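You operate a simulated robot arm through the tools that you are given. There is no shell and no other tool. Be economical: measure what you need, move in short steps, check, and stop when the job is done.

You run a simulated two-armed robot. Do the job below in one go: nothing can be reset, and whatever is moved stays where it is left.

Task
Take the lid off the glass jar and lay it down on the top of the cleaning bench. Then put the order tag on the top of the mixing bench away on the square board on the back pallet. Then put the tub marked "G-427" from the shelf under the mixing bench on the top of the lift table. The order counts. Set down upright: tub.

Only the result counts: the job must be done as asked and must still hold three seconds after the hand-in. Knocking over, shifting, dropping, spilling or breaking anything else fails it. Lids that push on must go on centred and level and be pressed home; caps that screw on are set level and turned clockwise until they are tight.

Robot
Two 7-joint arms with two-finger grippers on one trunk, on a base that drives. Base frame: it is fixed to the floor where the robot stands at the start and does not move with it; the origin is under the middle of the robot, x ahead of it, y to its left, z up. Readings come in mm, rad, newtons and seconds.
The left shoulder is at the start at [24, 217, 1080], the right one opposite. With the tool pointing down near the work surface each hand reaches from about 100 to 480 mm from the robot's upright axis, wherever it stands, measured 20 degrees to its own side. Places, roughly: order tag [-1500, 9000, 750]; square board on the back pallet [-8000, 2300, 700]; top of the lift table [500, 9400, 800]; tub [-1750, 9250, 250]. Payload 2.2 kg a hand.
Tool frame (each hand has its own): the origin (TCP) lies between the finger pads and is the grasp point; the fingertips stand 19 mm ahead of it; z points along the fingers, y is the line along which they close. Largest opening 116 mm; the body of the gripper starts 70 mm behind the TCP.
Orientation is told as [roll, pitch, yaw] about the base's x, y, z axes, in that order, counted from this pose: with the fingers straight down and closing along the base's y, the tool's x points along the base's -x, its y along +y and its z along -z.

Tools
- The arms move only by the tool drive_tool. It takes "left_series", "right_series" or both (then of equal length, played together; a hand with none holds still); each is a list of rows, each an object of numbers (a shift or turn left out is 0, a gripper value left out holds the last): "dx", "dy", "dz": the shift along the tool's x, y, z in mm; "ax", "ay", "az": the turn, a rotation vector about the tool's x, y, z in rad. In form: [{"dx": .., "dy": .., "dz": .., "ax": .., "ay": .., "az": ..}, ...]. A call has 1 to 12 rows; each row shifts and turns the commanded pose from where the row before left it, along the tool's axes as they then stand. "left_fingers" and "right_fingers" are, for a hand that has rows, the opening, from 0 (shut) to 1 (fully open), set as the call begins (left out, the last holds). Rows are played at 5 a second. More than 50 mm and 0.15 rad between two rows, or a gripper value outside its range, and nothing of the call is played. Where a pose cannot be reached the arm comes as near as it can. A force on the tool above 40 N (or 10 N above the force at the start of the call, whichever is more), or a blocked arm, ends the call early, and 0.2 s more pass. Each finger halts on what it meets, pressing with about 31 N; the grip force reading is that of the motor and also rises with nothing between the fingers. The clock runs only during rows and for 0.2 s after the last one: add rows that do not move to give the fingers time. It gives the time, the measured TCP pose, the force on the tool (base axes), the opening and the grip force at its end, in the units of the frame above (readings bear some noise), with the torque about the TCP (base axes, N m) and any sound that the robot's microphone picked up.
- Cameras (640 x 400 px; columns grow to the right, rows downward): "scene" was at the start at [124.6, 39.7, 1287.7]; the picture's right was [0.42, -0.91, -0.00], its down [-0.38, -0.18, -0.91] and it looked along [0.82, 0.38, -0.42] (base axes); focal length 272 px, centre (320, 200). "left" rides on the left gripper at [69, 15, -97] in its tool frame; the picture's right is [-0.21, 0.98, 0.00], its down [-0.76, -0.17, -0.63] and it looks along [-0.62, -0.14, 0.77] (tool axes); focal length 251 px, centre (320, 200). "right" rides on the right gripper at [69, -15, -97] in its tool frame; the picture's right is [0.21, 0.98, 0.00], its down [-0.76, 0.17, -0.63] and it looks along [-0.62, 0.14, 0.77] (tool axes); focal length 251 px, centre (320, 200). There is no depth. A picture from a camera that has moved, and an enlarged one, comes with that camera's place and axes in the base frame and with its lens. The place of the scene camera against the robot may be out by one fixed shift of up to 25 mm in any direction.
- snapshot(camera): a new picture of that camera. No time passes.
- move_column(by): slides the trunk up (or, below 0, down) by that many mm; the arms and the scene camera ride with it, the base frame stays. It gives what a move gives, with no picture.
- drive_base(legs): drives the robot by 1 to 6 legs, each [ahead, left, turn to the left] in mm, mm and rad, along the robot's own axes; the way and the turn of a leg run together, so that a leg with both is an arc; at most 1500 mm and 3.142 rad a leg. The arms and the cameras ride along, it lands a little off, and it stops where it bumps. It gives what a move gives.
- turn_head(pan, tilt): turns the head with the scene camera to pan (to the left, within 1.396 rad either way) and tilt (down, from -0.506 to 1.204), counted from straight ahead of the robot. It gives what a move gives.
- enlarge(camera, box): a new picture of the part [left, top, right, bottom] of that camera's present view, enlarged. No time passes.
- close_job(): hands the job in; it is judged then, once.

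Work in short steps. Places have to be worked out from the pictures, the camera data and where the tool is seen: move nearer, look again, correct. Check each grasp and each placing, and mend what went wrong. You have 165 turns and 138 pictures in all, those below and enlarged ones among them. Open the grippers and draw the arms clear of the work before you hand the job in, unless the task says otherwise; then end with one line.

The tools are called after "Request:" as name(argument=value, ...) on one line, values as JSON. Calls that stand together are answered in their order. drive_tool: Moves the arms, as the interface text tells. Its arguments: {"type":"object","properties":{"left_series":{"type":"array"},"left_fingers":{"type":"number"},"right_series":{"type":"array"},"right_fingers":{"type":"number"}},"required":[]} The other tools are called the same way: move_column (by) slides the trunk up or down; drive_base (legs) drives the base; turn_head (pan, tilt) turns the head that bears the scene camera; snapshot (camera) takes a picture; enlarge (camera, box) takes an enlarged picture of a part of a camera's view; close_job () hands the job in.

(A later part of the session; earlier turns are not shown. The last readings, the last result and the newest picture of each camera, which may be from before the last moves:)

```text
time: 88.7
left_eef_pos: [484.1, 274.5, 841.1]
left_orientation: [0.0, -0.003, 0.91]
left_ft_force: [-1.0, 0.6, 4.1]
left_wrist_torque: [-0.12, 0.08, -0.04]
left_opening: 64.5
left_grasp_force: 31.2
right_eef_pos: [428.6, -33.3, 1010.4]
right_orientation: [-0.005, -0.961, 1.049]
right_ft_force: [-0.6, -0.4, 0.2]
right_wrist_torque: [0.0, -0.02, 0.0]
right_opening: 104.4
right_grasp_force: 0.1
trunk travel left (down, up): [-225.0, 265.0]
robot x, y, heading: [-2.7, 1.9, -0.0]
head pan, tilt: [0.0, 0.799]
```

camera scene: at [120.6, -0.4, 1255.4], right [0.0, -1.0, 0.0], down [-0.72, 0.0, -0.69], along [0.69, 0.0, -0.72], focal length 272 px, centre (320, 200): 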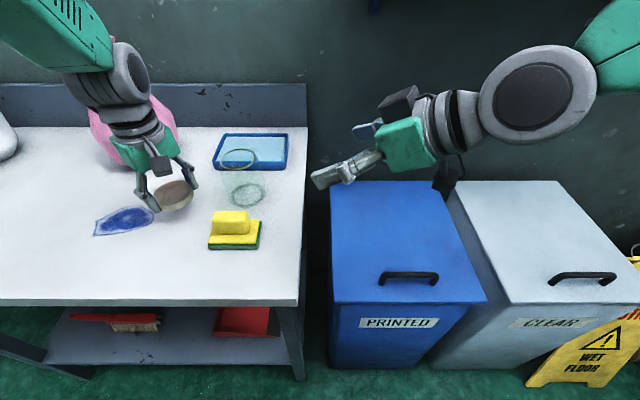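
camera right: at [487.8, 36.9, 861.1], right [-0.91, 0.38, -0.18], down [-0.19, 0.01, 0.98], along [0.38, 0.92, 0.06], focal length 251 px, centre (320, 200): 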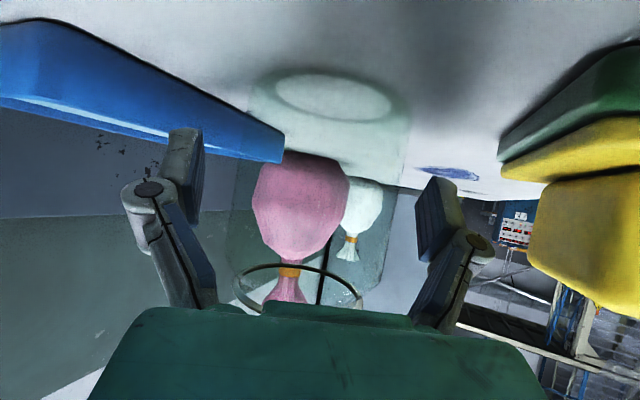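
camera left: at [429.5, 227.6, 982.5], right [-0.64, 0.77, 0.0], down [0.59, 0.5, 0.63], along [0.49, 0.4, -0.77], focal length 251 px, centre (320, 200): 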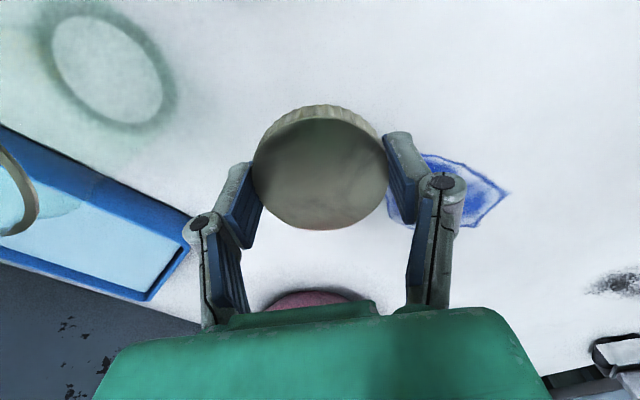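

Contact at TCP z 841. I open, lift away, and bring both arms in to a travel pose.

Request:
drive_tool(left_series=[{}, {}, {}, {}, {"dz": -30}, {"dz": -40}, {"dz": -40}, {"dz": -40}, {"dz": -40}, {"dz": -40}, {"dz": -40}, {}], left_fingers=0.9)

Request:
drive_tool(left_series=[{"az": 0.15, "dx": 20}, {"az": 0.15, "dx": 20}, {"az": 0.15, "dx": 20}, {"az": 0.15, "dx": 20}, {"az": 0.15, "dx": 20}, {"az": 0.15, "dx": 10}, {}, {}, {}, {}], right_series=[{"dz": -40}, {"dz": -40}, {"dz": -40}, {"ay": 0.14}, {"ay": 0.14}, {"ay": 0.14}, {"ay": 0.14}, {"ay": 0.14}, {"ay": 0.14}, {"ay": 0.12}])

Request:
snapshot(camera="scene")

```text
time: 91.3
left_eef_pos: [485.1, 275.0, 1110.3]
left_orientation: [-0.001, -0.001, 0.911]
left_ft_force: [0.3, 0.9, 0.6]
left_wrist_torque: [-0.04, 0.03, 0.03]
left_opening: 104.4
left_grasp_force: 0.1
right_eef_pos: [429.9, -33.8, 1008.6]
right_orientation: [-0.003, -0.96, 1.049]
right_ft_force: [-0.4, -0.3, 0.3]
right_wrist_torque: [0.03, 0.01, 0.04]
right_opening: 104.5
right_grasp_force: 0.1
trunk travel left (down, up): [-225.0, 265.0]
robot x, y, heading: [1.5, -4.2, -0.002]
head pan, tilt: [0.0, 0.799]
```

```text
time: 93.5
left_eef_pos: [395.5, 222.5, 1107.4]
left_orientation: [-0.006, -0.002, 0.01]
left_ft_force: [-0.2, 0.6, 0.4]
left_wrist_torque: [-0.01, -0.01, -0.02]
left_opening: 104.2
left_grasp_force: 0.0
right_eef_pos: [379.4, -113.4, 1078.1]
right_orientation: [-0.004, 0.007, 1.046]
right_ft_force: [0.0, -0.5, 0.3]
right_wrist_torque: [-0.05, 0.01, -0.01]
right_opening: 104.2
right_grasp_force: 0.1
trunk travel left (down, up): [-225.0, 265.0]
robot x, y, heading: [-0.2, 5.4, -0.001]
head pan, tilt: [0.0, 0.799]
```

```text
81 pictures are left
camera scene: at [120.5, 7.5, 1255.3], right [0.0, -1.0, 0.01], down [-0.72, 0.0, -0.69], along [0.69, 0.0, -0.72], focal length 272 px, centre (320, 200)
```

scene: 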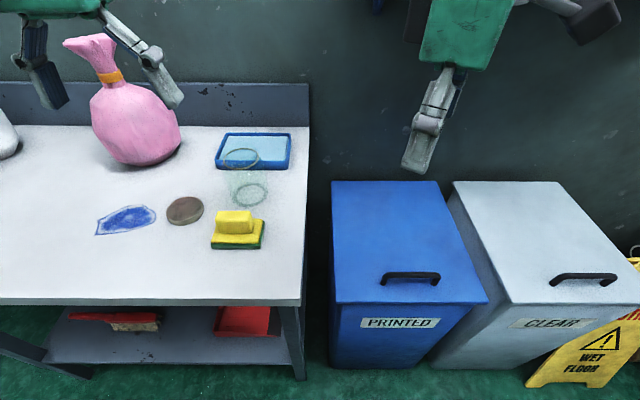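

The lid lies flat on the bench. I straighten the right hand, pull both arms in, and look left towards the mixing bench.

Request:
drive_tool(left_series=[{"dx": 16}, {"dx": 16}, {"dx": 16}, {"dx": 16}, {"dx": 16}, {}, {}, {}], right_series=[{"az": 0.15}, {"az": 0.15}, {"az": 0.15}, {"az": 0.15}, {"az": 0.15}, {"az": 0.15}, {"az": 0.146}, {}])

Request:
drive_tool(right_series=[{"dx": 16, "dy": -18}, {"dx": 16, "dy": -18}, {"dx": 16, "dy": -18}, {"dx": 16, "dy": -18}, {}])

Request:
turn_head(pan=1.396, tilt=0.25)

Request:
snapshot(camera="scene")

```text
time: 95.3
left_eef_pos: [313.4, 217.6, 1109.7]
left_orientation: [0.0, -0.002, 0.011]
left_ft_force: [-0.1, -0.2, -0.5]
left_wrist_torque: [0.02, 0.0, -0.01]
left_opening: 104.4
left_grasp_force: 0.0
right_eef_pos: [379.8, -117.1, 1078.0]
right_orientation: [-0.002, -0.001, -0.003]
right_ft_force: [-0.5, 0.5, 0.0]
right_wrist_torque: [0.01, -0.03, -0.02]
right_opening: 104.5
right_grasp_force: 0.1
trunk travel left (down, up): [-225.0, 265.0]
robot x, y, heading: [2.7, 0.0, 0.002]
head pan, tilt: [0.0, 0.799]
```

```text
time: 96.5
left_eef_pos: [313.3, 215.2, 1108.5]
left_orientation: [-0.001, -0.001, 0.01]
left_ft_force: [1.0, -0.1, -0.3]
left_wrist_torque: [0.02, 0.06, 0.0]
left_opening: 104.3
left_grasp_force: 0.0
right_eef_pos: [316.4, -191.4, 1077.5]
right_orientation: [-0.001, -0.002, 0.001]
right_ft_force: [-0.2, -0.5, 0.6]
right_wrist_torque: [0.02, -0.01, 0.0]
right_opening: 104.0
right_grasp_force: 0.2
trunk travel left (down, up): [-225.0, 265.0]
robot x, y, heading: [1.6, 3.1, -0.001]
head pan, tilt: [0.0, 0.799]
```

```text
time: 98.0
left_eef_pos: [313.3, 217.3, 1110.1]
left_orientation: [0.001, -0.001, 0.009]
left_ft_force: [0.1, 0.6, 1.0]
left_wrist_torque: [0.0, 0.0, -0.03]
left_opening: 104.4
left_grasp_force: 0.1
right_eef_pos: [314.6, -189.0, 1078.5]
right_orientation: [-0.003, -0.002, -0.001]
right_ft_force: [-0.8, 0.7, -0.9]
right_wrist_torque: [0.02, -0.02, 0.0]
right_opening: 104.3
right_grasp_force: 0.0
trunk travel left (down, up): [-225.0, 265.0]
robot x, y, heading: [0.8, -1.6, 0.005]
head pan, tilt: [1.396, 0.25]
```

```text
80 pictures are left
camera scene: at [54.9, 92.0, 1304.7], right [0.98, -0.17, 0.0], down [-0.05, -0.24, -0.97], along [0.17, 0.95, -0.25], focal length 272 px, centre (320, 200)
```

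scene: 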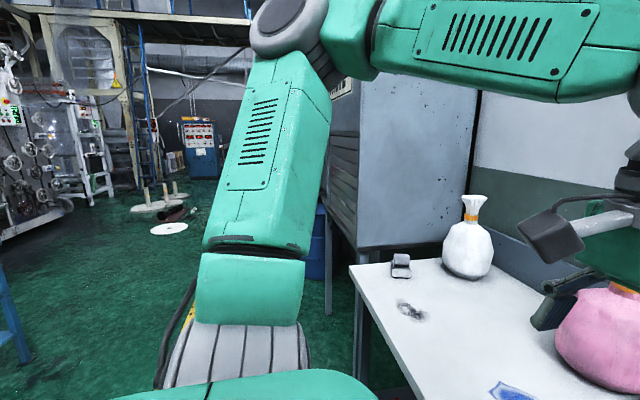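

The hall is open to the left. I back off from the bench by 300 mm and turn left to face the way to the mixing bench.

Request:
drive_base(legs=[[-300, 0, 0], [0, 0, 1.7]])

Request:
turn_head(pan=0.0, tilt=0.15)

Request:
snapshot(camera="scene")

```text
time: 104.2
left_eef_pos: [-549.5, 286.1, 1109.0]
left_orientation: [0.002, -0.001, 1.701]
left_ft_force: [1.1, -0.7, -0.1]
left_wrist_torque: [-0.01, 0.0, 0.02]
left_opening: 104.7
left_grasp_force: 0.1
right_eef_pos: [-145.5, 336.9, 1077.2]
right_orientation: [-0.003, -0.003, 1.693]
right_ft_force: [-0.7, 0.3, 0.0]
right_wrist_torque: [0.02, 0.01, 0.03]
right_opening: 104.2
right_grasp_force: 0.0
trunk travel left (down, up): [-225.0, 265.0]
robot x, y, heading: [-296.1, -2.8, 1.691]
head pan, tilt: [1.396, 0.25]
```

```text
time: 105.7
left_eef_pos: [-549.5, 284.4, 1109.9]
left_orientation: [0.001, -0.003, 1.7]
left_ft_force: [0.1, 0.5, 0.5]
left_wrist_torque: [0.03, 0.02, -0.01]
left_opening: 104.4
left_grasp_force: 0.1
right_eef_pos: [-145.2, 336.2, 1077.6]
right_orientation: [-0.001, -0.002, 1.69]
right_ft_force: [0.3, -0.7, 0.0]
right_wrist_torque: [0.01, -0.05, -0.01]
right_opening: 104.2
right_grasp_force: 0.1
trunk travel left (down, up): [-225.0, 265.0]
robot x, y, heading: [-296.1, 3.4, 1.691]
head pan, tilt: [0.0, 0.15]
```

```text
79 pictures are left
camera scene: at [-315.9, 132.8, 1313.8], right [0.99, 0.12, 0.0], down [0.02, -0.15, -0.99], along [-0.12, 0.98, -0.15], focal length 272 px, centre (320, 200)
```

scene: 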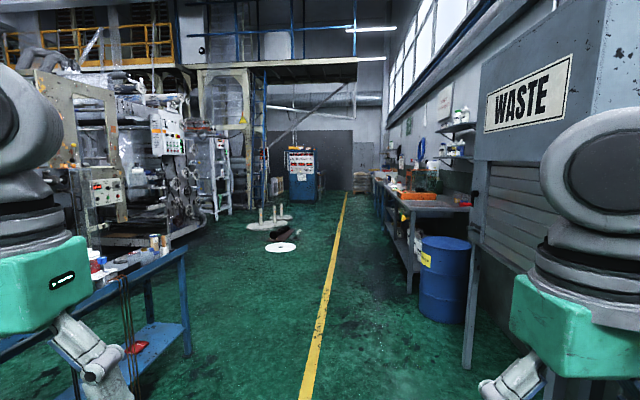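

The aisle along the yellow line is clear. I zoom in on the far end, where the mixing bench should be.

Request:
enlarge(camera="scene", box=[230, 130, 430, 260])

```text
3.08 times, centred on (330, 195) of scene
camera zoom: at [-315.9, 132.8, 1313.8], right [0.99, 0.12, 0.0], down [0.02, -0.15, -0.99], along [-0.12, 0.98, -0.15], focal length 836 px, centre (289, 215)
```

zoom: 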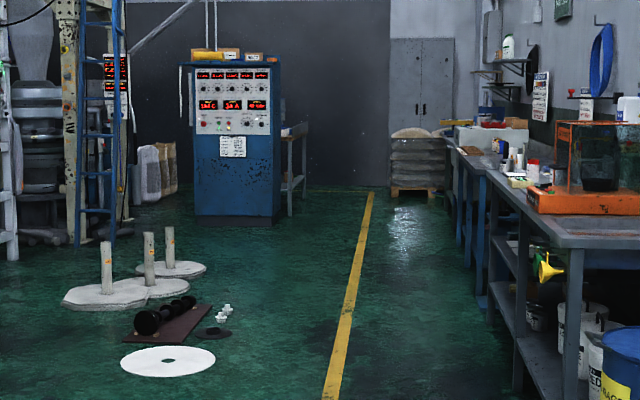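

The mixing bench stands just right of and behind the blue control cabinet. I turn to the aisle direction and drive 6 m along it.

Request:
drive_base(legs=[[0, 0, -0.093], [1500, 0, 0], [1500, 0, 0], [1500, 0, 0], [1500, 0, 0]])

Request:
snapshot(camera="scene")

```text
time: 134.7
left_eef_pos: [-583.6, 6311.0, 1109.6]
left_orientation: [0.001, -0.004, 1.583]
left_ft_force: [-0.5, 1.3, 0.4]
left_wrist_torque: [0.03, 0.01, -0.04]
left_opening: 104.6
left_grasp_force: 0.1
right_eef_pos: [-177.5, 6311.4, 1078.4]
right_orientation: [0.0, -0.004, 1.571]
right_ft_force: [0.8, 1.4, 0.0]
right_wrist_torque: [-0.02, 0.01, -0.02]
right_opening: 104.3
right_grasp_force: 0.1
trunk travel left (down, up): [-225.0, 265.0]
robot x, y, heading: [-368.4, 5999.0, 1.57]
head pan, tilt: [0.0, 0.15]
```

```text
77 pictures are left
camera scene: at [-370.6, 6130.2, 1313.8], right [1.0, 0.0, 0.0], down [0.0, -0.15, -0.99], along [0.0, 0.99, -0.15], focal length 272 px, centre (320, 200)
```

scene: 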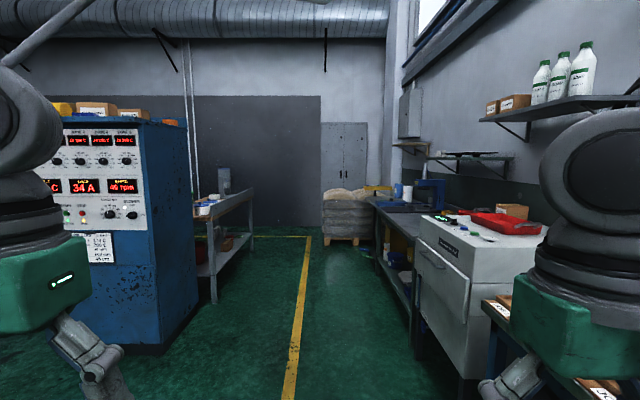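

I can see the bench: its long side faces the aisle at x about -1350, from y 8500 to 10400. I drive to y about 9000, turn left to face it, and look.

Request:
drive_base(legs=[[1500, 0, 0], [1500, 0, 0], [0, 0, 1.571]])

Request:
turn_head(pan=0.0, tilt=0.45)

Request:
snapshot(camera="scene")

```text
time: 153.1
left_eef_pos: [-687.1, 8783.6, 1108.5]
left_orientation: [-0.001, -0.005, -3.106]
left_ft_force: [0.8, -0.2, -0.1]
left_wrist_torque: [0.02, -0.01, 0.0]
left_opening: 104.3
left_grasp_force: 0.0
right_eef_pos: [-699.2, 9189.3, 1078.0]
right_orientation: [0.001, -0.005, -3.116]
right_ft_force: [0.2, -0.1, -0.4]
right_wrist_torque: [0.02, -0.01, 0.01]
right_opening: 104.4
right_grasp_force: 0.1
trunk travel left (down, up): [-225.0, 265.0]
robot x, y, heading: [-380.0, 9008.0, -3.12]
head pan, tilt: [0.0, 0.15]
```

```text
time: 153.8
left_eef_pos: [-684.8, 8783.0, 1110.7]
left_orientation: [0.001, -0.006, -3.104]
left_ft_force: [0.0, -0.8, 0.2]
left_wrist_torque: [0.01, 0.01, -0.02]
left_opening: 104.6
left_grasp_force: 0.0
right_eef_pos: [-698.2, 9190.0, 1077.9]
right_orientation: [0.0, -0.007, -3.115]
right_ft_force: [-0.8, -0.5, -0.5]
right_wrist_torque: [0.01, -0.01, 0.02]
right_opening: 104.5
right_grasp_force: 0.0
trunk travel left (down, up): [-225.0, 265.0]
robot x, y, heading: [-380.0, 9009.6, -3.119]
head pan, tilt: [0.0, 0.45]
```

```text
76 pictures are left
camera scene: at [-516.6, 9002.7, 1286.0], right [-0.03, 1.0, 0.0], down [0.44, 0.01, -0.9], along [-0.9, -0.02, -0.44], focal length 272 px, centre (320, 200)
```

scene: 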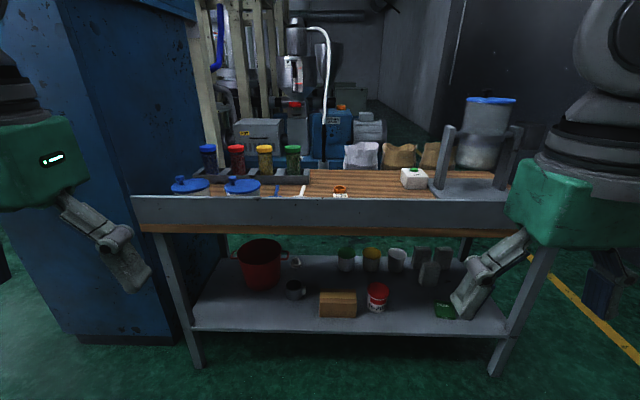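

We face the back of the bench, whose raised board hides the near part of the top. I raise the trunk for a better view.

Request:
move_column(by=260)

Request:
snapshot(camera="scene")

Request:
enlarge(camera="scene", box=[130, 150, 530, 400])

```text
time: 156.5
left_eef_pos: [-684.7, 8782.5, 1371.0]
left_orientation: [0.001, -0.005, -3.104]
left_ft_force: [-0.6, -1.1, 0.3]
left_wrist_torque: [0.03, -0.01, -0.02]
left_opening: 104.7
left_grasp_force: 0.0
right_eef_pos: [-698.3, 9188.3, 1338.9]
right_orientation: [0.0, -0.007, -3.115]
right_ft_force: [-0.2, 0.2, 0.5]
right_wrist_torque: [0.0, 0.02, -0.02]
right_opening: 104.6
right_grasp_force: 0.0
trunk travel left (down, up): [-485.0, 5.0]
robot x, y, heading: [-382.4, 9010.9, -3.118]
head pan, tilt: [0.0, 0.45]
```

```text
75 pictures are left
camera scene: at [-517.3, 9002.6, 1545.8], right [-0.03, 1.0, 0.0], down [0.44, 0.01, -0.9], along [-0.9, -0.02, -0.44], focal length 272 px, centre (320, 200)
```

scene: 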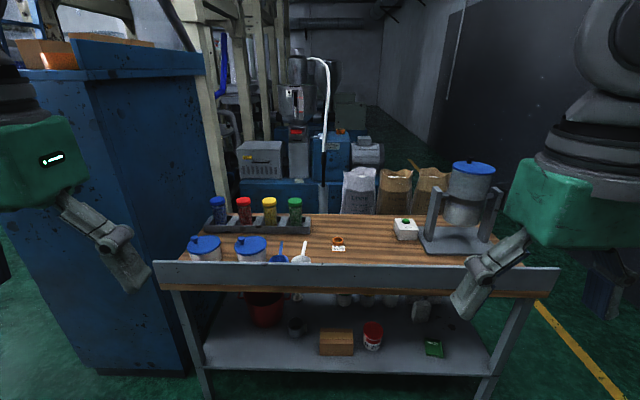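

```text
1.60 times, centred on (330, 275) of scene
camera zoom: at [-517.3, 9002.6, 1545.8], right [-0.03, 1.0, 0.0], down [0.44, 0.01, -0.9], along [-0.9, -0.02, -0.44], focal length 435 px, centre (304, 80)
```

zoom: 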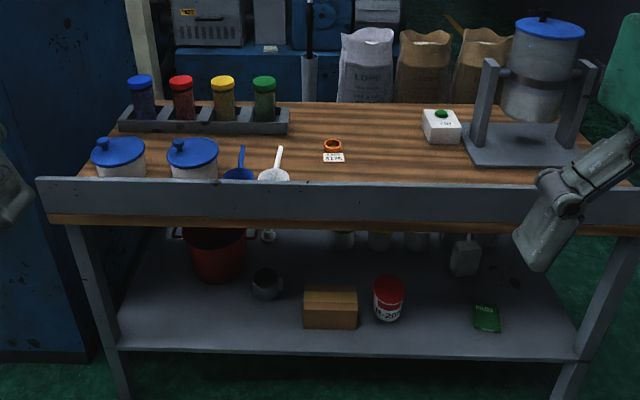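

The small white label with an orange ring, at about [-1600, 9066], looks like the order tag; the board stands about 130 mm above the bench top. I drive closer, then look down on it.

Request:
drive_base(legs=[[560, 60, -0.02]])

Request:
turn_head(pan=0.0, tilt=0.9)

Request:
snapshot(camera="scene")

Request:
snapshot(camera="right")

```text
time: 159.7
left_eef_pos: [-1244.0, 8724.9, 1369.4]
left_orientation: [0.002, -0.006, -3.132]
left_ft_force: [0.0, -0.8, 0.3]
left_wrist_torque: [0.03, 0.01, 0.02]
left_opening: 104.2
left_grasp_force: 0.0
right_eef_pos: [-1246.2, 9129.6, 1340.0]
right_orientation: [0.001, -0.007, -3.141]
right_ft_force: [-0.1, 0.0, 0.9]
right_wrist_torque: [0.0, 0.02, 0.05]
right_opening: 104.4
right_grasp_force: 0.0
trunk travel left (down, up): [-485.0, 5.0]
robot x, y, heading: [-936.7, 8941.4, -3.142]
head pan, tilt: [0.0, 0.45]
```

```text
time: 160.6
left_eef_pos: [-1243.9, 8724.5, 1370.6]
left_orientation: [0.0, -0.005, -3.133]
left_ft_force: [0.0, 0.4, 0.4]
left_wrist_torque: [0.0, 0.01, 0.01]
left_opening: 104.4
left_grasp_force: 0.0
right_eef_pos: [-1247.2, 9129.2, 1338.7]
right_orientation: [-0.001, -0.008, -3.14]
right_ft_force: [-0.9, -0.5, -0.9]
right_wrist_torque: [0.01, -0.02, -0.02]
right_opening: 104.3
right_grasp_force: 0.1
trunk travel left (down, up): [-485.0, 5.0]
robot x, y, heading: [-938.8, 8936.7, -3.14]
head pan, tilt: [0.0, 0.901]
```

```text
73 pictures are left
camera scene: at [-1055.8, 8938.8, 1507.6], right [0.0, 1.0, 0.0], down [0.78, 0.0, -0.62], along [-0.62, 0.0, -0.78], focal length 272 px, centre (320, 200)
```

scene: 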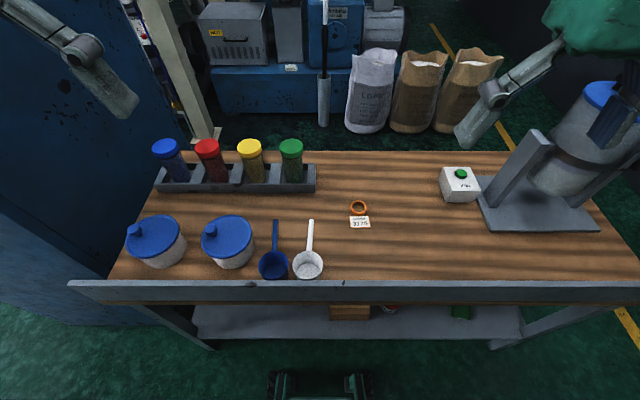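

```text
72 pictures are left
camera right: at [-1177.4, 9144.2, 1434.1], right [0.22, -0.98, 0.0], down [-0.75, -0.17, 0.64], along [-0.62, -0.14, -0.77], focal length 251 px, centre (320, 200)
```

right: 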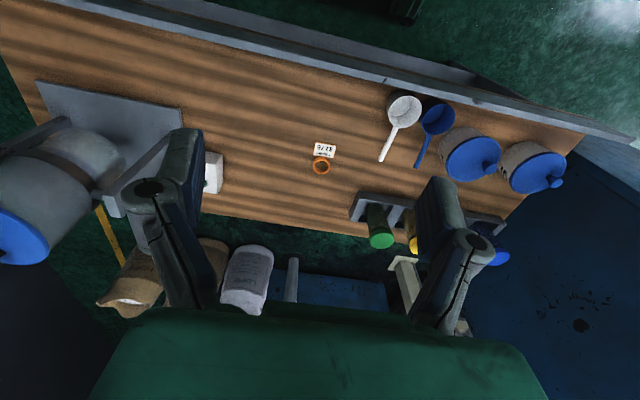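

I zoom in on the tag.

Request:
enlarge(camera="right", box=[280, 120, 370, 190])

Request:
enlarge(camera="scene", box=[320, 180, 400, 240])

```text
5.71 times, centred on (325, 155) of right
camera zoom: at [-1177.4, 9144.2, 1434.1], right [0.22, -0.98, 0.0], down [-0.75, -0.17, 0.64], along [-0.62, -0.14, -0.77], focal length 1437 px, centre (291, 457)
```

zoom: 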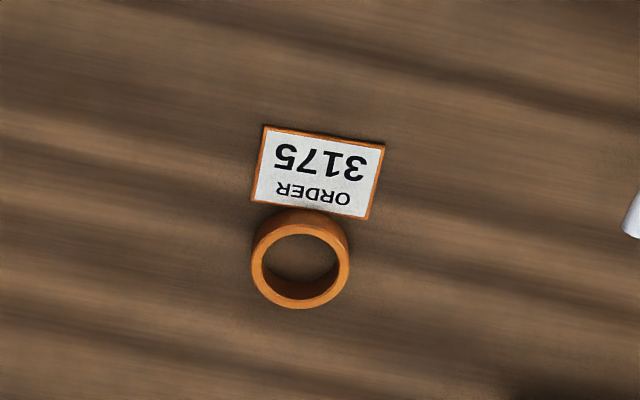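

```text
6.67 times, centred on (360, 210) of scene
camera zoom: at [-1055.8, 8938.8, 1507.6], right [0.0, 1.0, 0.0], down [0.78, 0.0, -0.62], along [-0.62, 0.0, -0.78], focal length 1811 px, centre (53, 133)
```

zoom: 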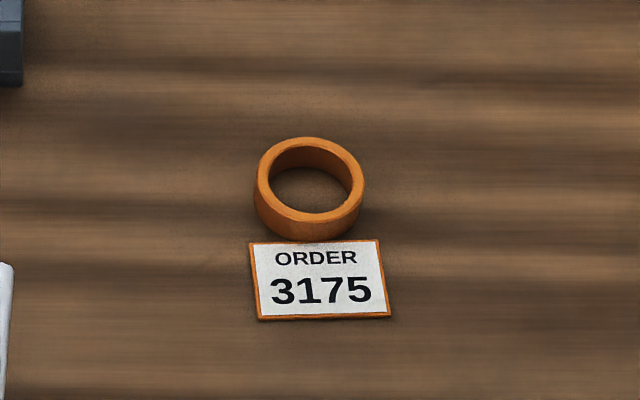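

The tag is a card with an orange grip ring, about 55 mm across and lying near [-1580, 9050]. I edge forward 60 mm, lower the trunk, and bring the right hand above the ring.

Request:
drive_base(legs=[[60, 0, 0]])

Request:
move_column(by=-260)

Request:
drive_tool(right_series=[{"dx": -33, "dy": 10}, {"dx": -33, "dy": 10}, {"dx": -33, "dy": 10}, {"dx": -33, "dy": 10}, {"dx": -33, "dy": 10}, {"dx": -33, "dy": 10}, {"dx": -33, "dy": 10}, {"dx": -33, "dy": 10, "dz": 20}, {"dz": 40}, {"dz": 40}, {}], right_fingers=0.9)

Request:
snapshot(camera="right")

```text
time: 161.6
left_eef_pos: [-1293.9, 8723.4, 1373.1]
left_orientation: [-0.003, -0.015, -3.129]
left_ft_force: [0.4, 0.3, -0.3]
left_wrist_torque: [-0.04, 0.02, -0.01]
left_opening: 104.6
left_grasp_force: 0.0
right_eef_pos: [-1297.3, 9129.6, 1342.4]
right_orientation: [-0.001, -0.015, -3.14]
right_ft_force: [0.1, -0.9, 0.2]
right_wrist_torque: [-0.01, 0.01, -0.02]
right_opening: 104.5
right_grasp_force: 0.0
trunk travel left (down, up): [-485.0, 5.0]
robot x, y, heading: [-995.6, 8939.5, -3.142]
head pan, tilt: [0.0, 0.901]
```

```text
time: 164.3
left_eef_pos: [-1303.7, 8722.7, 1111.5]
left_orientation: [-0.001, -0.008, -3.13]
left_ft_force: [-0.3, -0.6, -0.2]
left_wrist_torque: [0.01, 0.0, -0.01]
left_opening: 104.2
left_grasp_force: 0.1
right_eef_pos: [-1305.4, 9129.2, 1078.3]
right_orientation: [-0.001, -0.011, -3.139]
right_ft_force: [0.1, -0.4, 0.6]
right_wrist_torque: [-0.01, 0.03, 0.02]
right_opening: 104.6
right_grasp_force: 0.0
trunk travel left (down, up): [-225.0, 265.0]
robot x, y, heading: [-998.4, 8938.5, -3.144]
head pan, tilt: [0.0, 0.901]
```

```text
time: 166.7
left_eef_pos: [-1303.6, 8723.4, 1111.5]
left_orientation: [-0.001, -0.008, -3.132]
left_ft_force: [0.3, -0.6, 0.1]
left_wrist_torque: [0.02, 0.05, 0.02]
left_opening: 104.3
left_grasp_force: 0.0
right_eef_pos: [-1570.9, 9048.3, 981.1]
right_orientation: [-0.002, -0.008, -3.139]
right_ft_force: [-0.1, 0.0, 0.5]
right_wrist_torque: [0.02, -0.02, 0.0]
right_opening: 104.7
right_grasp_force: 0.0
trunk travel left (down, up): [-225.0, 265.0]
robot x, y, heading: [-998.6, 8938.6, -3.142]
head pan, tilt: [0.0, 0.901]
```

```text
69 pictures are left
camera right: at [-1501.2, 9062.1, 1075.8], right [0.22, -0.98, 0.0], down [-0.75, -0.17, 0.64], along [-0.62, -0.14, -0.77], focal length 251 px, centre (320, 200)
```

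right: 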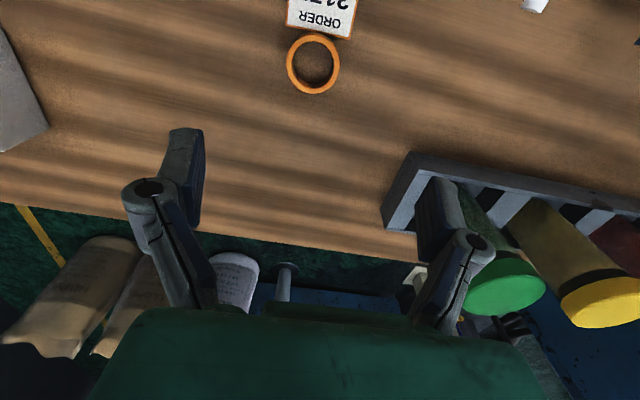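

The ring centre is at about [-1560, 9057]. I correct and descend to z 830.

Request:
drive_tool(right_series=[{"dx": 11, "dy": -8.5, "dz": 30}, {"dz": 40}, {"dz": 40}, {"dz": 41}, {}, {}])

Request:
snapshot(camera="right")

Request:
snapshot(camera="scene")

```text
time: 168.1
left_eef_pos: [-1304.6, 8722.4, 1110.7]
left_orientation: [-0.002, -0.006, -3.131]
left_ft_force: [-0.3, 0.2, -0.2]
left_wrist_torque: [0.02, -0.02, -0.01]
left_opening: 104.5
left_grasp_force: 0.0
right_eef_pos: [-1560.0, 9056.3, 830.7]
right_orientation: [-0.003, -0.01, -3.138]
right_ft_force: [-0.2, -0.5, -0.3]
right_wrist_torque: [-0.01, 0.0, 0.01]
right_opening: 104.4
right_grasp_force: 0.1
trunk travel left (down, up): [-225.0, 265.0]
robot x, y, heading: [-994.4, 8937.6, -3.145]
head pan, tilt: [0.0, 0.901]
```

```text
68 pictures are left
camera right: at [-1490.7, 9071.0, 925.8], right [0.22, -0.98, 0.0], down [-0.75, -0.17, 0.64], along [-0.62, -0.14, -0.77], focal length 251 px, centre (320, 200)
```

right: 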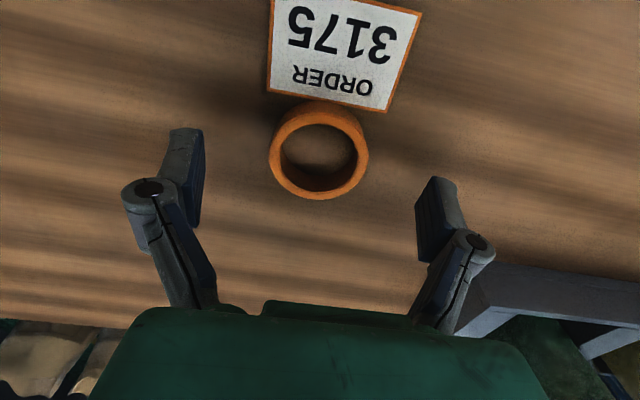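

```text
67 pictures are left
camera scene: at [-1117.0, 8937.2, 1247.4], right [0.0, 1.0, 0.0], down [0.79, 0.0, -0.62], along [-0.62, 0.0, -0.79], focal length 272 px, centre (320, 200)
```

scene: 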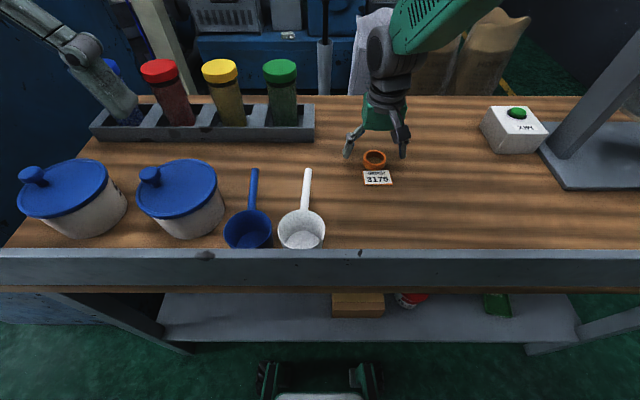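

Laterally centred. I descend 40 mm and look at the height.

Request:
drive_tool(right_series=[{"dx": -4, "dz": 15}, {"dz": 15}, {"dz": 10}, {}])

Request:
snapshot(camera="right")

Request:
enlarge(camera="scene", box=[330, 110, 430, 200])

```text
time: 168.7
left_eef_pos: [-1297.3, 8723.5, 1113.8]
left_orientation: [-0.002, -0.013, -3.131]
left_ft_force: [0.4, -0.1, 0.6]
left_wrist_torque: [-0.01, -0.02, 0.01]
left_opening: 104.4
left_grasp_force: 0.0
right_eef_pos: [-1567.1, 9058.4, 819.6]
right_orientation: [0.003, -0.03, -3.144]
right_ft_force: [6.8, 2.9, 47.6]
right_wrist_torque: [0.27, -0.63, -0.06]
right_opening: 48.4
right_grasp_force: 43.7
trunk travel left (down, up): [-225.0, 265.0]
robot x, y, heading: [-998.4, 8939.1, -3.144]
head pan, tilt: [0.0, 0.901]
stopped in row 2 (right hand): the force on the tool passed its limit at 53 N (the readings are from after the stop); the commanded pose is now the measured one
```

```text
66 pictures are left
camera right: at [-1494.0, 9071.8, 913.5], right [0.21, -0.98, -0.01], down [-0.74, -0.17, 0.66], along [-0.64, -0.14, -0.76], focal length 251 px, centre (320, 200)
```

right: 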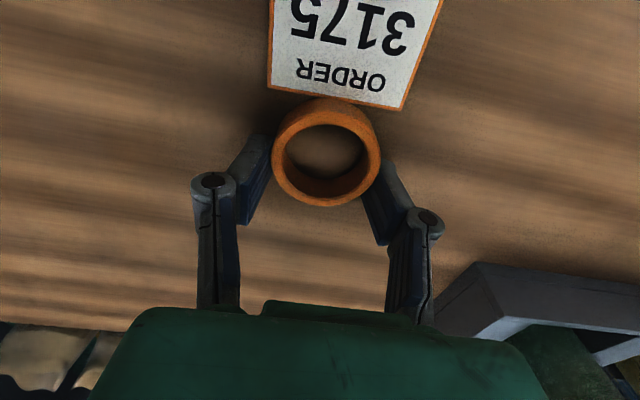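

```text
4.44 times, centred on (380, 155) of scene
camera zoom: at [-1109.7, 8936.4, 1248.9], right [0.0, 1.0, 0.0], down [0.78, 0.0, -0.62], along [-0.62, 0.0, -0.78], focal length 1208 px, centre (53, 400)
```

zoom: 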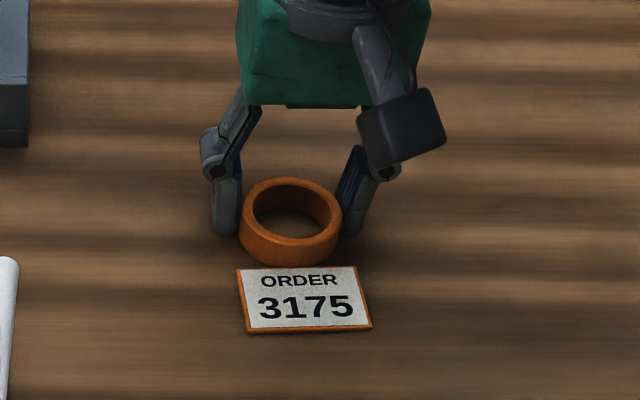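

The bench top is higher than assumed, about z 800: the tips touched it just behind the ring. I rise, shift 19 mm towards the robot, and go down to tips just above the wood.

Request:
drive_tool(right_series=[{"dz": -15}, {"dz": -15}, {}, {}, {}], right_fingers=0.9)

Request:
snapshot(camera="right")

```text
time: 169.9
left_eef_pos: [-1302.0, 8723.6, 1112.4]
left_orientation: [0.0, -0.009, -3.133]
left_ft_force: [-0.4, 0.1, 0.1]
left_wrist_torque: [0.01, -0.05, 0.0]
left_opening: 104.4
left_grasp_force: 0.0
right_eef_pos: [-1565.1, 9058.3, 840.3]
right_orientation: [0.001, -0.013, -3.141]
right_ft_force: [0.2, 0.1, -0.2]
right_wrist_torque: [0.0, 0.01, 0.0]
right_opening: 104.6
right_grasp_force: 0.1
trunk travel left (down, up): [-225.0, 265.0]
robot x, y, heading: [-996.4, 8942.9, -3.142]
head pan, tilt: [0.0, 0.901]
```

```text
64 pictures are left
camera right: at [-1495.3, 9072.2, 935.1], right [0.22, -0.98, 0.0], down [-0.75, -0.17, 0.64], along [-0.63, -0.14, -0.77], focal length 251 px, centre (320, 200)
```

right: 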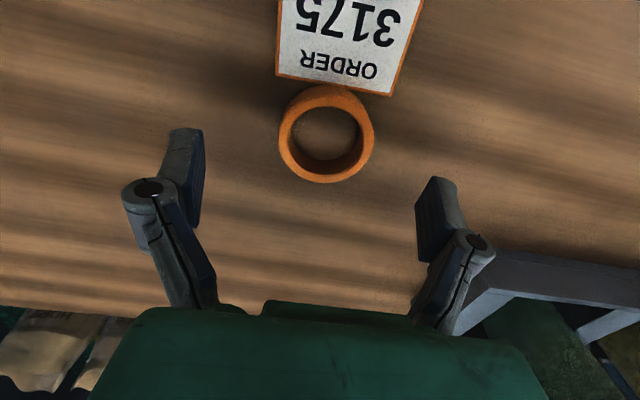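

I shift 12 mm and descend in small steps, watching the force.

Request:
drive_tool(right_series=[{"dx": 12}, {"dz": 6}, {"dz": 5}, {}])

Request:
drive_tool(right_series=[{"dz": 3}, {}])

Request:
enlarge(camera="scene", box=[330, 110, 430, 200])

Request:
snapshot(camera="right")

```text
time: 170.9
left_eef_pos: [-1302.6, 8723.6, 1111.8]
left_orientation: [-0.002, -0.01, -3.132]
left_ft_force: [0.0, 0.8, 1.0]
left_wrist_torque: [-0.01, -0.01, 0.0]
left_opening: 104.4
left_grasp_force: 0.0
right_eef_pos: [-1552.7, 9056.8, 828.7]
right_orientation: [0.0, -0.014, -3.139]
right_ft_force: [0.5, -0.6, -1.0]
right_wrist_torque: [0.01, 0.0, 0.02]
right_opening: 104.4
right_grasp_force: 0.0
trunk travel left (down, up): [-225.0, 265.0]
robot x, y, heading: [-994.9, 8941.6, -3.142]
head pan, tilt: [0.0, 0.901]
```

```text
time: 171.5
left_eef_pos: [-1301.1, 8723.2, 1113.0]
left_orientation: [-0.002, -0.009, -3.131]
left_ft_force: [-0.6, -0.1, -1.7]
left_wrist_torque: [0.04, -0.01, -0.01]
left_opening: 104.4
left_grasp_force: 0.0
right_eef_pos: [-1553.2, 9057.0, 826.6]
right_orientation: [0.001, -0.014, -3.141]
right_ft_force: [0.3, -0.4, 0.1]
right_wrist_torque: [0.01, 0.01, -0.03]
right_opening: 104.3
right_grasp_force: 0.1
trunk travel left (down, up): [-225.0, 265.0]
robot x, y, heading: [-992.8, 8942.2, -3.143]
head pan, tilt: [0.0, 0.901]
```

```text
4.44 times, centred on (380, 155) of scene
camera zoom: at [-1117.1, 8937.4, 1247.4], right [0.0, 1.0, 0.0], down [0.79, 0.0, -0.62], along [-0.62, 0.0, -0.79], focal length 1208 px, centre (53, 400)
```

zoom: 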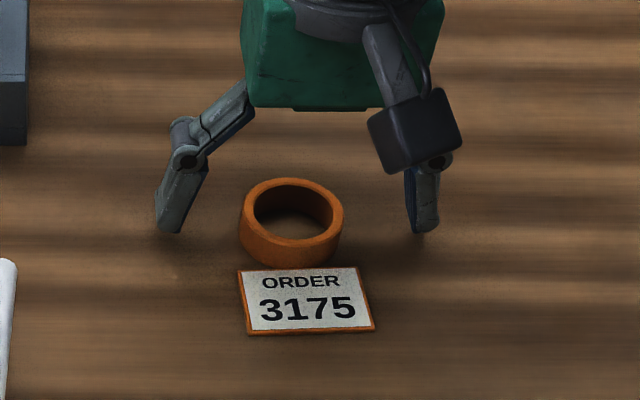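

```text
62 pictures are left
camera right: at [-1483.2, 9071.8, 921.2], right [0.22, -0.98, 0.0], down [-0.75, -0.17, 0.64], along [-0.63, -0.14, -0.77], focal length 251 px, centre (320, 200)
```

right: 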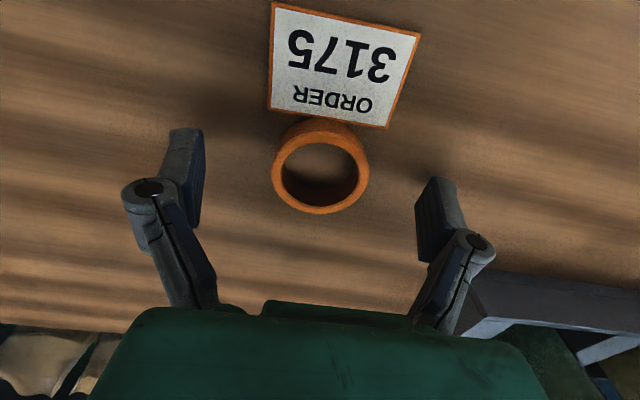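

Fingers straddle the ring with no contact yet. I go 3 mm lower and close.

Request:
drive_tool(right_series=[{"dz": 3}, {}])

Request:
drive_tool(right_series=[{}, {}, {}, {}], right_fingers=0.25)

Request:
snapshot(camera="right")

Request:
enlarge(camera="scene", box=[330, 110, 430, 200])

```text
time: 172.1
left_eef_pos: [-1302.1, 8723.2, 1111.9]
left_orientation: [-0.002, -0.008, -3.13]
left_ft_force: [-0.4, 0.5, 0.1]
left_wrist_torque: [0.0, -0.01, 0.01]
left_opening: 104.2
left_grasp_force: 0.1
right_eef_pos: [-1553.9, 9056.7, 825.0]
right_orientation: [0.0, -0.015, -3.141]
right_ft_force: [0.5, -0.1, 0.1]
right_wrist_torque: [-0.01, -0.01, 0.0]
right_opening: 104.6
right_grasp_force: 0.0
trunk travel left (down, up): [-225.0, 265.0]
robot x, y, heading: [-996.1, 8943.4, -3.143]
head pan, tilt: [0.0, 0.901]
```

```text
time: 173.1
left_eef_pos: [-1302.1, 8723.7, 1112.1]
left_orientation: [-0.002, -0.011, -3.133]
left_ft_force: [0.5, -0.6, -0.3]
left_wrist_torque: [-0.01, -0.02, 0.01]
left_opening: 104.4
left_grasp_force: 0.0
right_eef_pos: [-1553.6, 9057.2, 823.3]
right_orientation: [0.001, -0.012, -3.139]
right_ft_force: [0.3, 0.3, 0.3]
right_wrist_torque: [-0.02, 0.0, 0.0]
right_opening: 48.9
right_grasp_force: 31.1
trunk travel left (down, up): [-225.0, 265.0]
robot x, y, heading: [-996.5, 8939.0, -3.142]
head pan, tilt: [0.0, 0.901]
```

```text
61 pictures are left
camera right: at [-1483.2, 9071.9, 918.2], right [0.22, -0.98, 0.0], down [-0.75, -0.17, 0.64], along [-0.63, -0.14, -0.77], focal length 251 px, centre (320, 200)
```

right: 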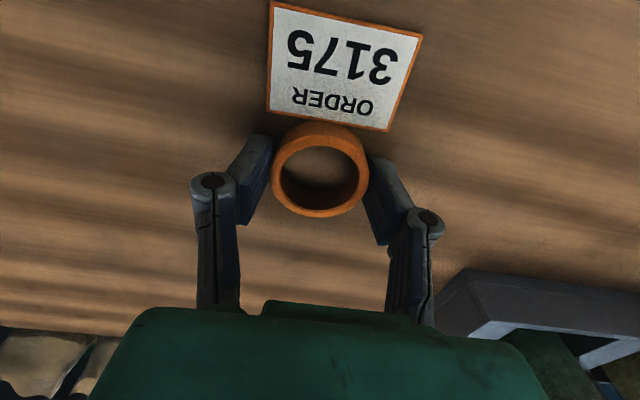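

```text
4.44 times, centred on (380, 155) of scene
camera zoom: at [-1117.1, 8937.3, 1247.4], right [0.0, 1.0, 0.0], down [0.79, 0.0, -0.62], along [-0.62, 0.0, -0.79], focal length 1208 px, centre (53, 400)
```

zoom: 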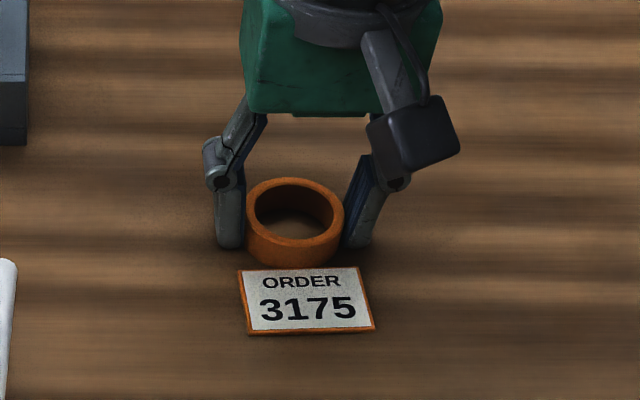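

Gripped at 48.9 mm. I lift and check that the tag comes along.

Request:
drive_tool(right_series=[{"dz": -10}, {"dz": -20}, {"dz": -40}, {"dz": -40}, {"dz": -40}, {"dz": -40}, {"dz": -40}, {}])

Request:
snapshot(camera="right")

```text
time: 174.9
left_eef_pos: [-1304.5, 8724.6, 1110.2]
left_orientation: [-0.003, -0.009, -3.132]
left_ft_force: [1.1, 0.0, 0.6]
left_wrist_torque: [0.01, -0.03, 0.01]
left_opening: 104.2
left_grasp_force: 0.2
right_eef_pos: [-1549.7, 9057.0, 1053.3]
right_orientation: [0.0, -0.015, -3.141]
right_ft_force: [-0.3, 0.1, 0.1]
right_wrist_torque: [0.04, -0.01, 0.02]
right_opening: 48.7
right_grasp_force: 30.9
trunk travel left (down, up): [-225.0, 265.0]
robot x, y, heading: [-995.6, 8938.6, -3.143]
head pan, tilt: [0.0, 0.901]
```

```text
59 pictures are left
camera right: at [-1480.0, 9072.2, 1148.3], right [0.22, -0.98, 0.0], down [-0.75, -0.17, 0.64], along [-0.63, -0.14, -0.77], focal length 251 px, centre (320, 200)
```

right: 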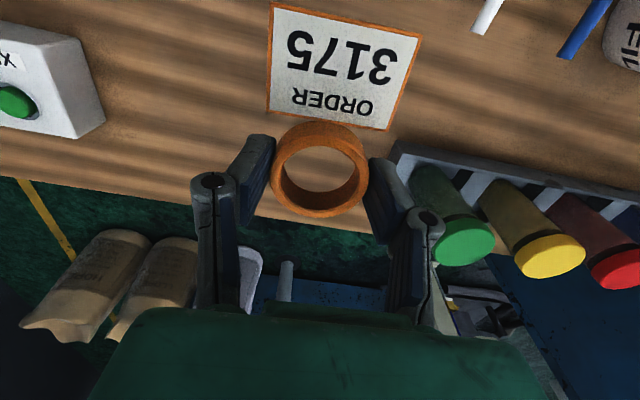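

The tag is held. I retract the right hand, back away from the bench, and look for a route towards x = -8000.

Request:
drive_tool(right_series=[{"dx": 35, "dy": -12}, {"dx": 35, "dy": -12}, {"dx": 35, "dy": -12}, {"dx": 35, "dy": -12}, {"dx": 35, "dy": -12}, {"dx": 35, "dy": -12}, {"dx": 20}, {}])

Request:
drive_base(legs=[[-550, 0, 0], [0, -1400, 0]])

Request:
turn_head(pan=0.0, tilt=0.15)

Request:
snapshot(camera="scene")

```text
time: 176.7
left_eef_pos: [-1301.4, 8721.6, 1111.1]
left_orientation: [-0.002, -0.008, -3.13]
left_ft_force: [-0.3, -0.6, 0.3]
left_wrist_torque: [0.01, 0.02, 0.01]
left_opening: 104.2
left_grasp_force: 0.1
right_eef_pos: [-1320.4, 9127.8, 1051.5]
right_orientation: [-0.002, -0.015, -3.14]
right_ft_force: [-0.4, -0.4, -0.7]
right_wrist_torque: [-0.02, 0.03, 0.05]
right_opening: 48.9
right_grasp_force: 30.6
trunk travel left (down, up): [-225.0, 265.0]
robot x, y, heading: [-995.7, 8942.8, -3.144]
head pan, tilt: [0.0, 0.901]
```

```text
time: 184.1
left_eef_pos: [-765.9, 9631.6, 1114.5]
left_orientation: [-0.001, -0.013, 3.003]
left_ft_force: [1.4, -0.7, 0.5]
left_wrist_torque: [0.04, 0.07, 0.02]
left_opening: 104.3
left_grasp_force: 0.1
right_eef_pos: [-723.7, 10035.1, 1052.1]
right_orientation: [0.0, -0.023, 2.997]
right_ft_force: [-0.5, -0.9, 0.4]
right_wrist_torque: [0.02, 0.06, -0.01]
right_opening: 48.8
right_grasp_force: 30.7
trunk travel left (down, up): [-225.0, 265.0]
robot x, y, heading: [-441.2, 9799.5, 2.991]
head pan, tilt: [0.0, 0.901]
stopped in leg 2: the robot was blocked; the commanded pose is now the measured one
```

```text
time: 185.2
left_eef_pos: [-764.2, 9643.3, 1114.2]
left_orientation: [0.007, -0.01, 3.006]
left_ft_force: [-0.2, -0.2, 0.8]
left_wrist_torque: [-0.01, 0.01, 0.0]
left_opening: 104.6
left_grasp_force: 0.2
right_eef_pos: [-723.0, 10048.4, 1049.8]
right_orientation: [0.011, -0.02, 2.996]
right_ft_force: [0.9, 0.1, -0.1]
right_wrist_torque: [0.03, 0.01, -0.02]
right_opening: 48.9
right_grasp_force: 31.3
trunk travel left (down, up): [-225.0, 265.0]
robot x, y, heading: [-437.7, 9799.9, 2.995]
head pan, tilt: [0.0, 0.15]
```

```text
58 pictures are left
camera scene: at [-573.7, 9818.3, 1313.7], right [0.15, 0.99, 0.0], down [0.15, -0.02, -0.99], along [-0.98, 0.15, -0.15], focal length 272 px, centre (320, 200)
```

scene: 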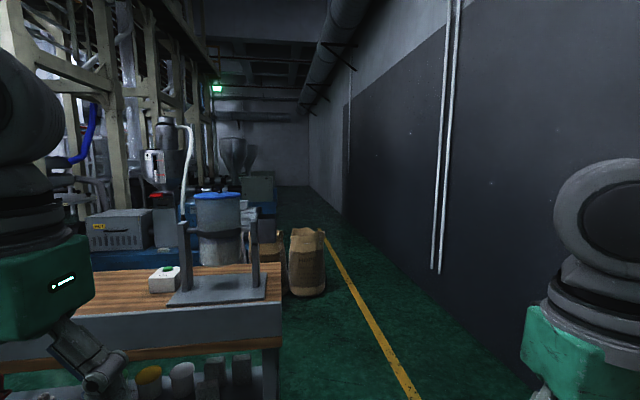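

The sideways move was stopped by something on my right. I look there before moving on.

Request:
turn_head(pan=-1.396, tilt=0.6)

Request:
snapshot(camera="scene")

```text
time: 186.7
left_eef_pos: [-765.0, 9641.2, 1113.3]
left_orientation: [0.006, -0.008, 3.006]
left_ft_force: [1.6, 0.9, -0.7]
left_wrist_torque: [0.03, 0.0, -0.02]
left_opening: 104.3
left_grasp_force: 0.1
right_eef_pos: [-722.4, 10045.8, 1050.8]
right_orientation: [0.008, -0.021, 2.995]
right_ft_force: [-0.3, 0.0, -0.2]
right_wrist_torque: [-0.01, 0.01, -0.01]
right_opening: 48.6
right_grasp_force: 31.1
trunk travel left (down, up): [-225.0, 265.0]
robot x, y, heading: [-438.7, 9799.7, 2.996]
head pan, tilt: [-1.396, 0.6]
```

```text
57 pictures are left
camera scene: at [-484.5, 9891.6, 1272.7], right [1.0, 0.03, 0.0], down [0.02, -0.56, -0.83], along [-0.02, 0.83, -0.56], focal length 272 px, centre (320, 200)
```

scene: 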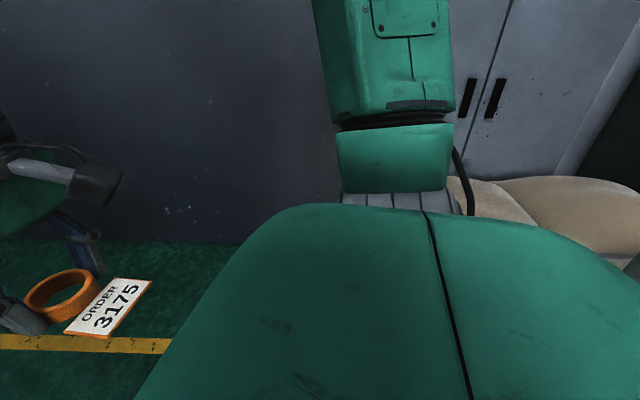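

The robot's right rear touched the sack pallet; it looks unmoved. I move away to the left and forward, then go around into the back aisle.

Request:
drive_base(legs=[[150, 100, 0], [250, 0, 0.146], [0, -650, 0]])

Request:
turn_head(pan=0.0, tilt=0.25)

Request:
snapshot(camera="scene")

```text
time: 192.8
left_eef_pos: [-1149.7, 10161.3, 1110.1]
left_orientation: [-0.008, -0.009, -3.124]
left_ft_force: [0.8, -0.4, -0.3]
left_wrist_torque: [0.01, 0.01, 0.01]
left_opening: 104.3
left_grasp_force: 0.1
right_eef_pos: [-1167.6, 10568.1, 1051.9]
right_orientation: [-0.005, -0.019, -3.133]
right_ft_force: [0.3, 0.1, -0.2]
right_wrist_torque: [0.05, -0.03, 0.01]
right_opening: 49.0
right_grasp_force: 31.1
trunk travel left (down, up): [-225.0, 265.0]
robot x, y, heading: [-849.4, 10384.3, -3.135]
head pan, tilt: [-1.396, 0.6]
```

```text
time: 194.3
left_eef_pos: [-1146.3, 10160.0, 1112.5]
left_orientation: [-0.008, -0.009, -3.124]
left_ft_force: [-0.2, 0.6, -0.3]
left_wrist_torque: [0.03, 0.02, 0.05]
left_opening: 104.7
left_grasp_force: 0.1
right_eef_pos: [-1167.7, 10565.6, 1053.2]
right_orientation: [-0.003, -0.019, -3.13]
right_ft_force: [-0.2, -0.1, -0.2]
right_wrist_torque: [0.07, 0.03, 0.0]
right_opening: 48.7
right_grasp_force: 31.3
trunk travel left (down, up): [-225.0, 265.0]
robot x, y, heading: [-847.7, 10379.6, -3.131]
head pan, tilt: [0.0, 0.25]
```

```text
56 pictures are left
camera scene: at [-986.6, 10361.7, 1304.4], right [0.0, 1.0, 0.01], down [0.25, 0.01, -0.97], along [-0.97, 0.0, -0.25], focal length 272 px, centre (320, 200)
```

scene: 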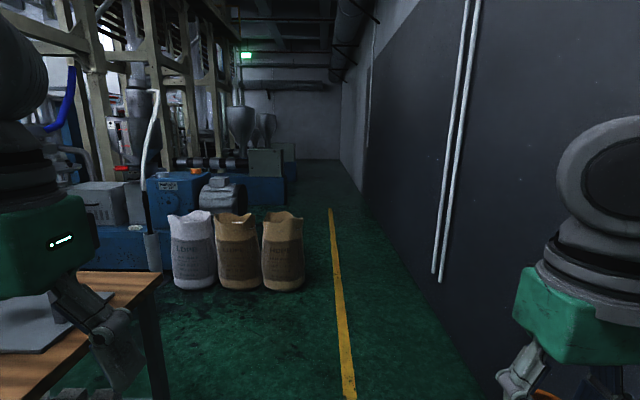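

The back aisle is clear between the bags (y up to 10235) and the wall (y about 11190). I centre in it and drive 4.5 m along.

Request:
drive_base(legs=[[0, -310, -0.012], [1500, 0, 0], [1500, 0, 0], [1500, 0, 0]])

Request:
snapshot(camera="scene")

```text
time: 217.5
left_eef_pos: [-5637.7, 10394.2, 1108.7]
left_orientation: [-0.029, -0.01, -3.115]
left_ft_force: [-0.3, -2.1, -0.1]
left_wrist_torque: [0.18, -0.08, 0.01]
left_opening: 104.4
left_grasp_force: 0.1
right_eef_pos: [-5660.8, 10801.1, 1054.0]
right_orientation: [-0.024, -0.019, -3.124]
right_ft_force: [-1.0, -1.5, 0.0]
right_wrist_torque: [0.13, -0.1, 0.01]
right_opening: 48.8
right_grasp_force: 31.1
trunk travel left (down, up): [-225.0, 265.0]
robot x, y, heading: [-5339.3, 10637.4, -3.13]
head pan, tilt: [0.0, 0.25]
```

```text
55 pictures are left
camera scene: at [-5478.6, 10582.1, 1302.7], right [-0.01, 1.0, 0.04], down [0.25, 0.04, -0.97], along [-0.97, 0.0, -0.25], focal length 272 px, centre (320, 200)
```

scene: 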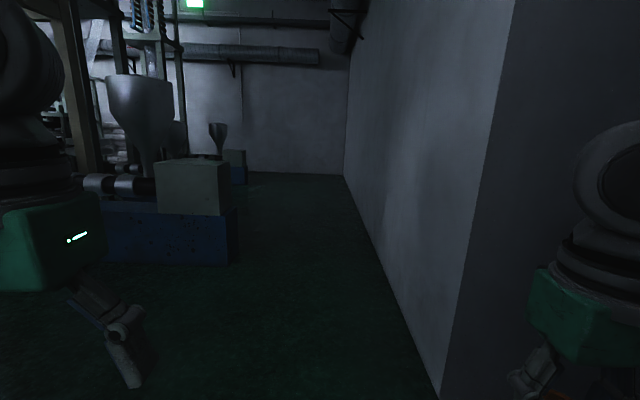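

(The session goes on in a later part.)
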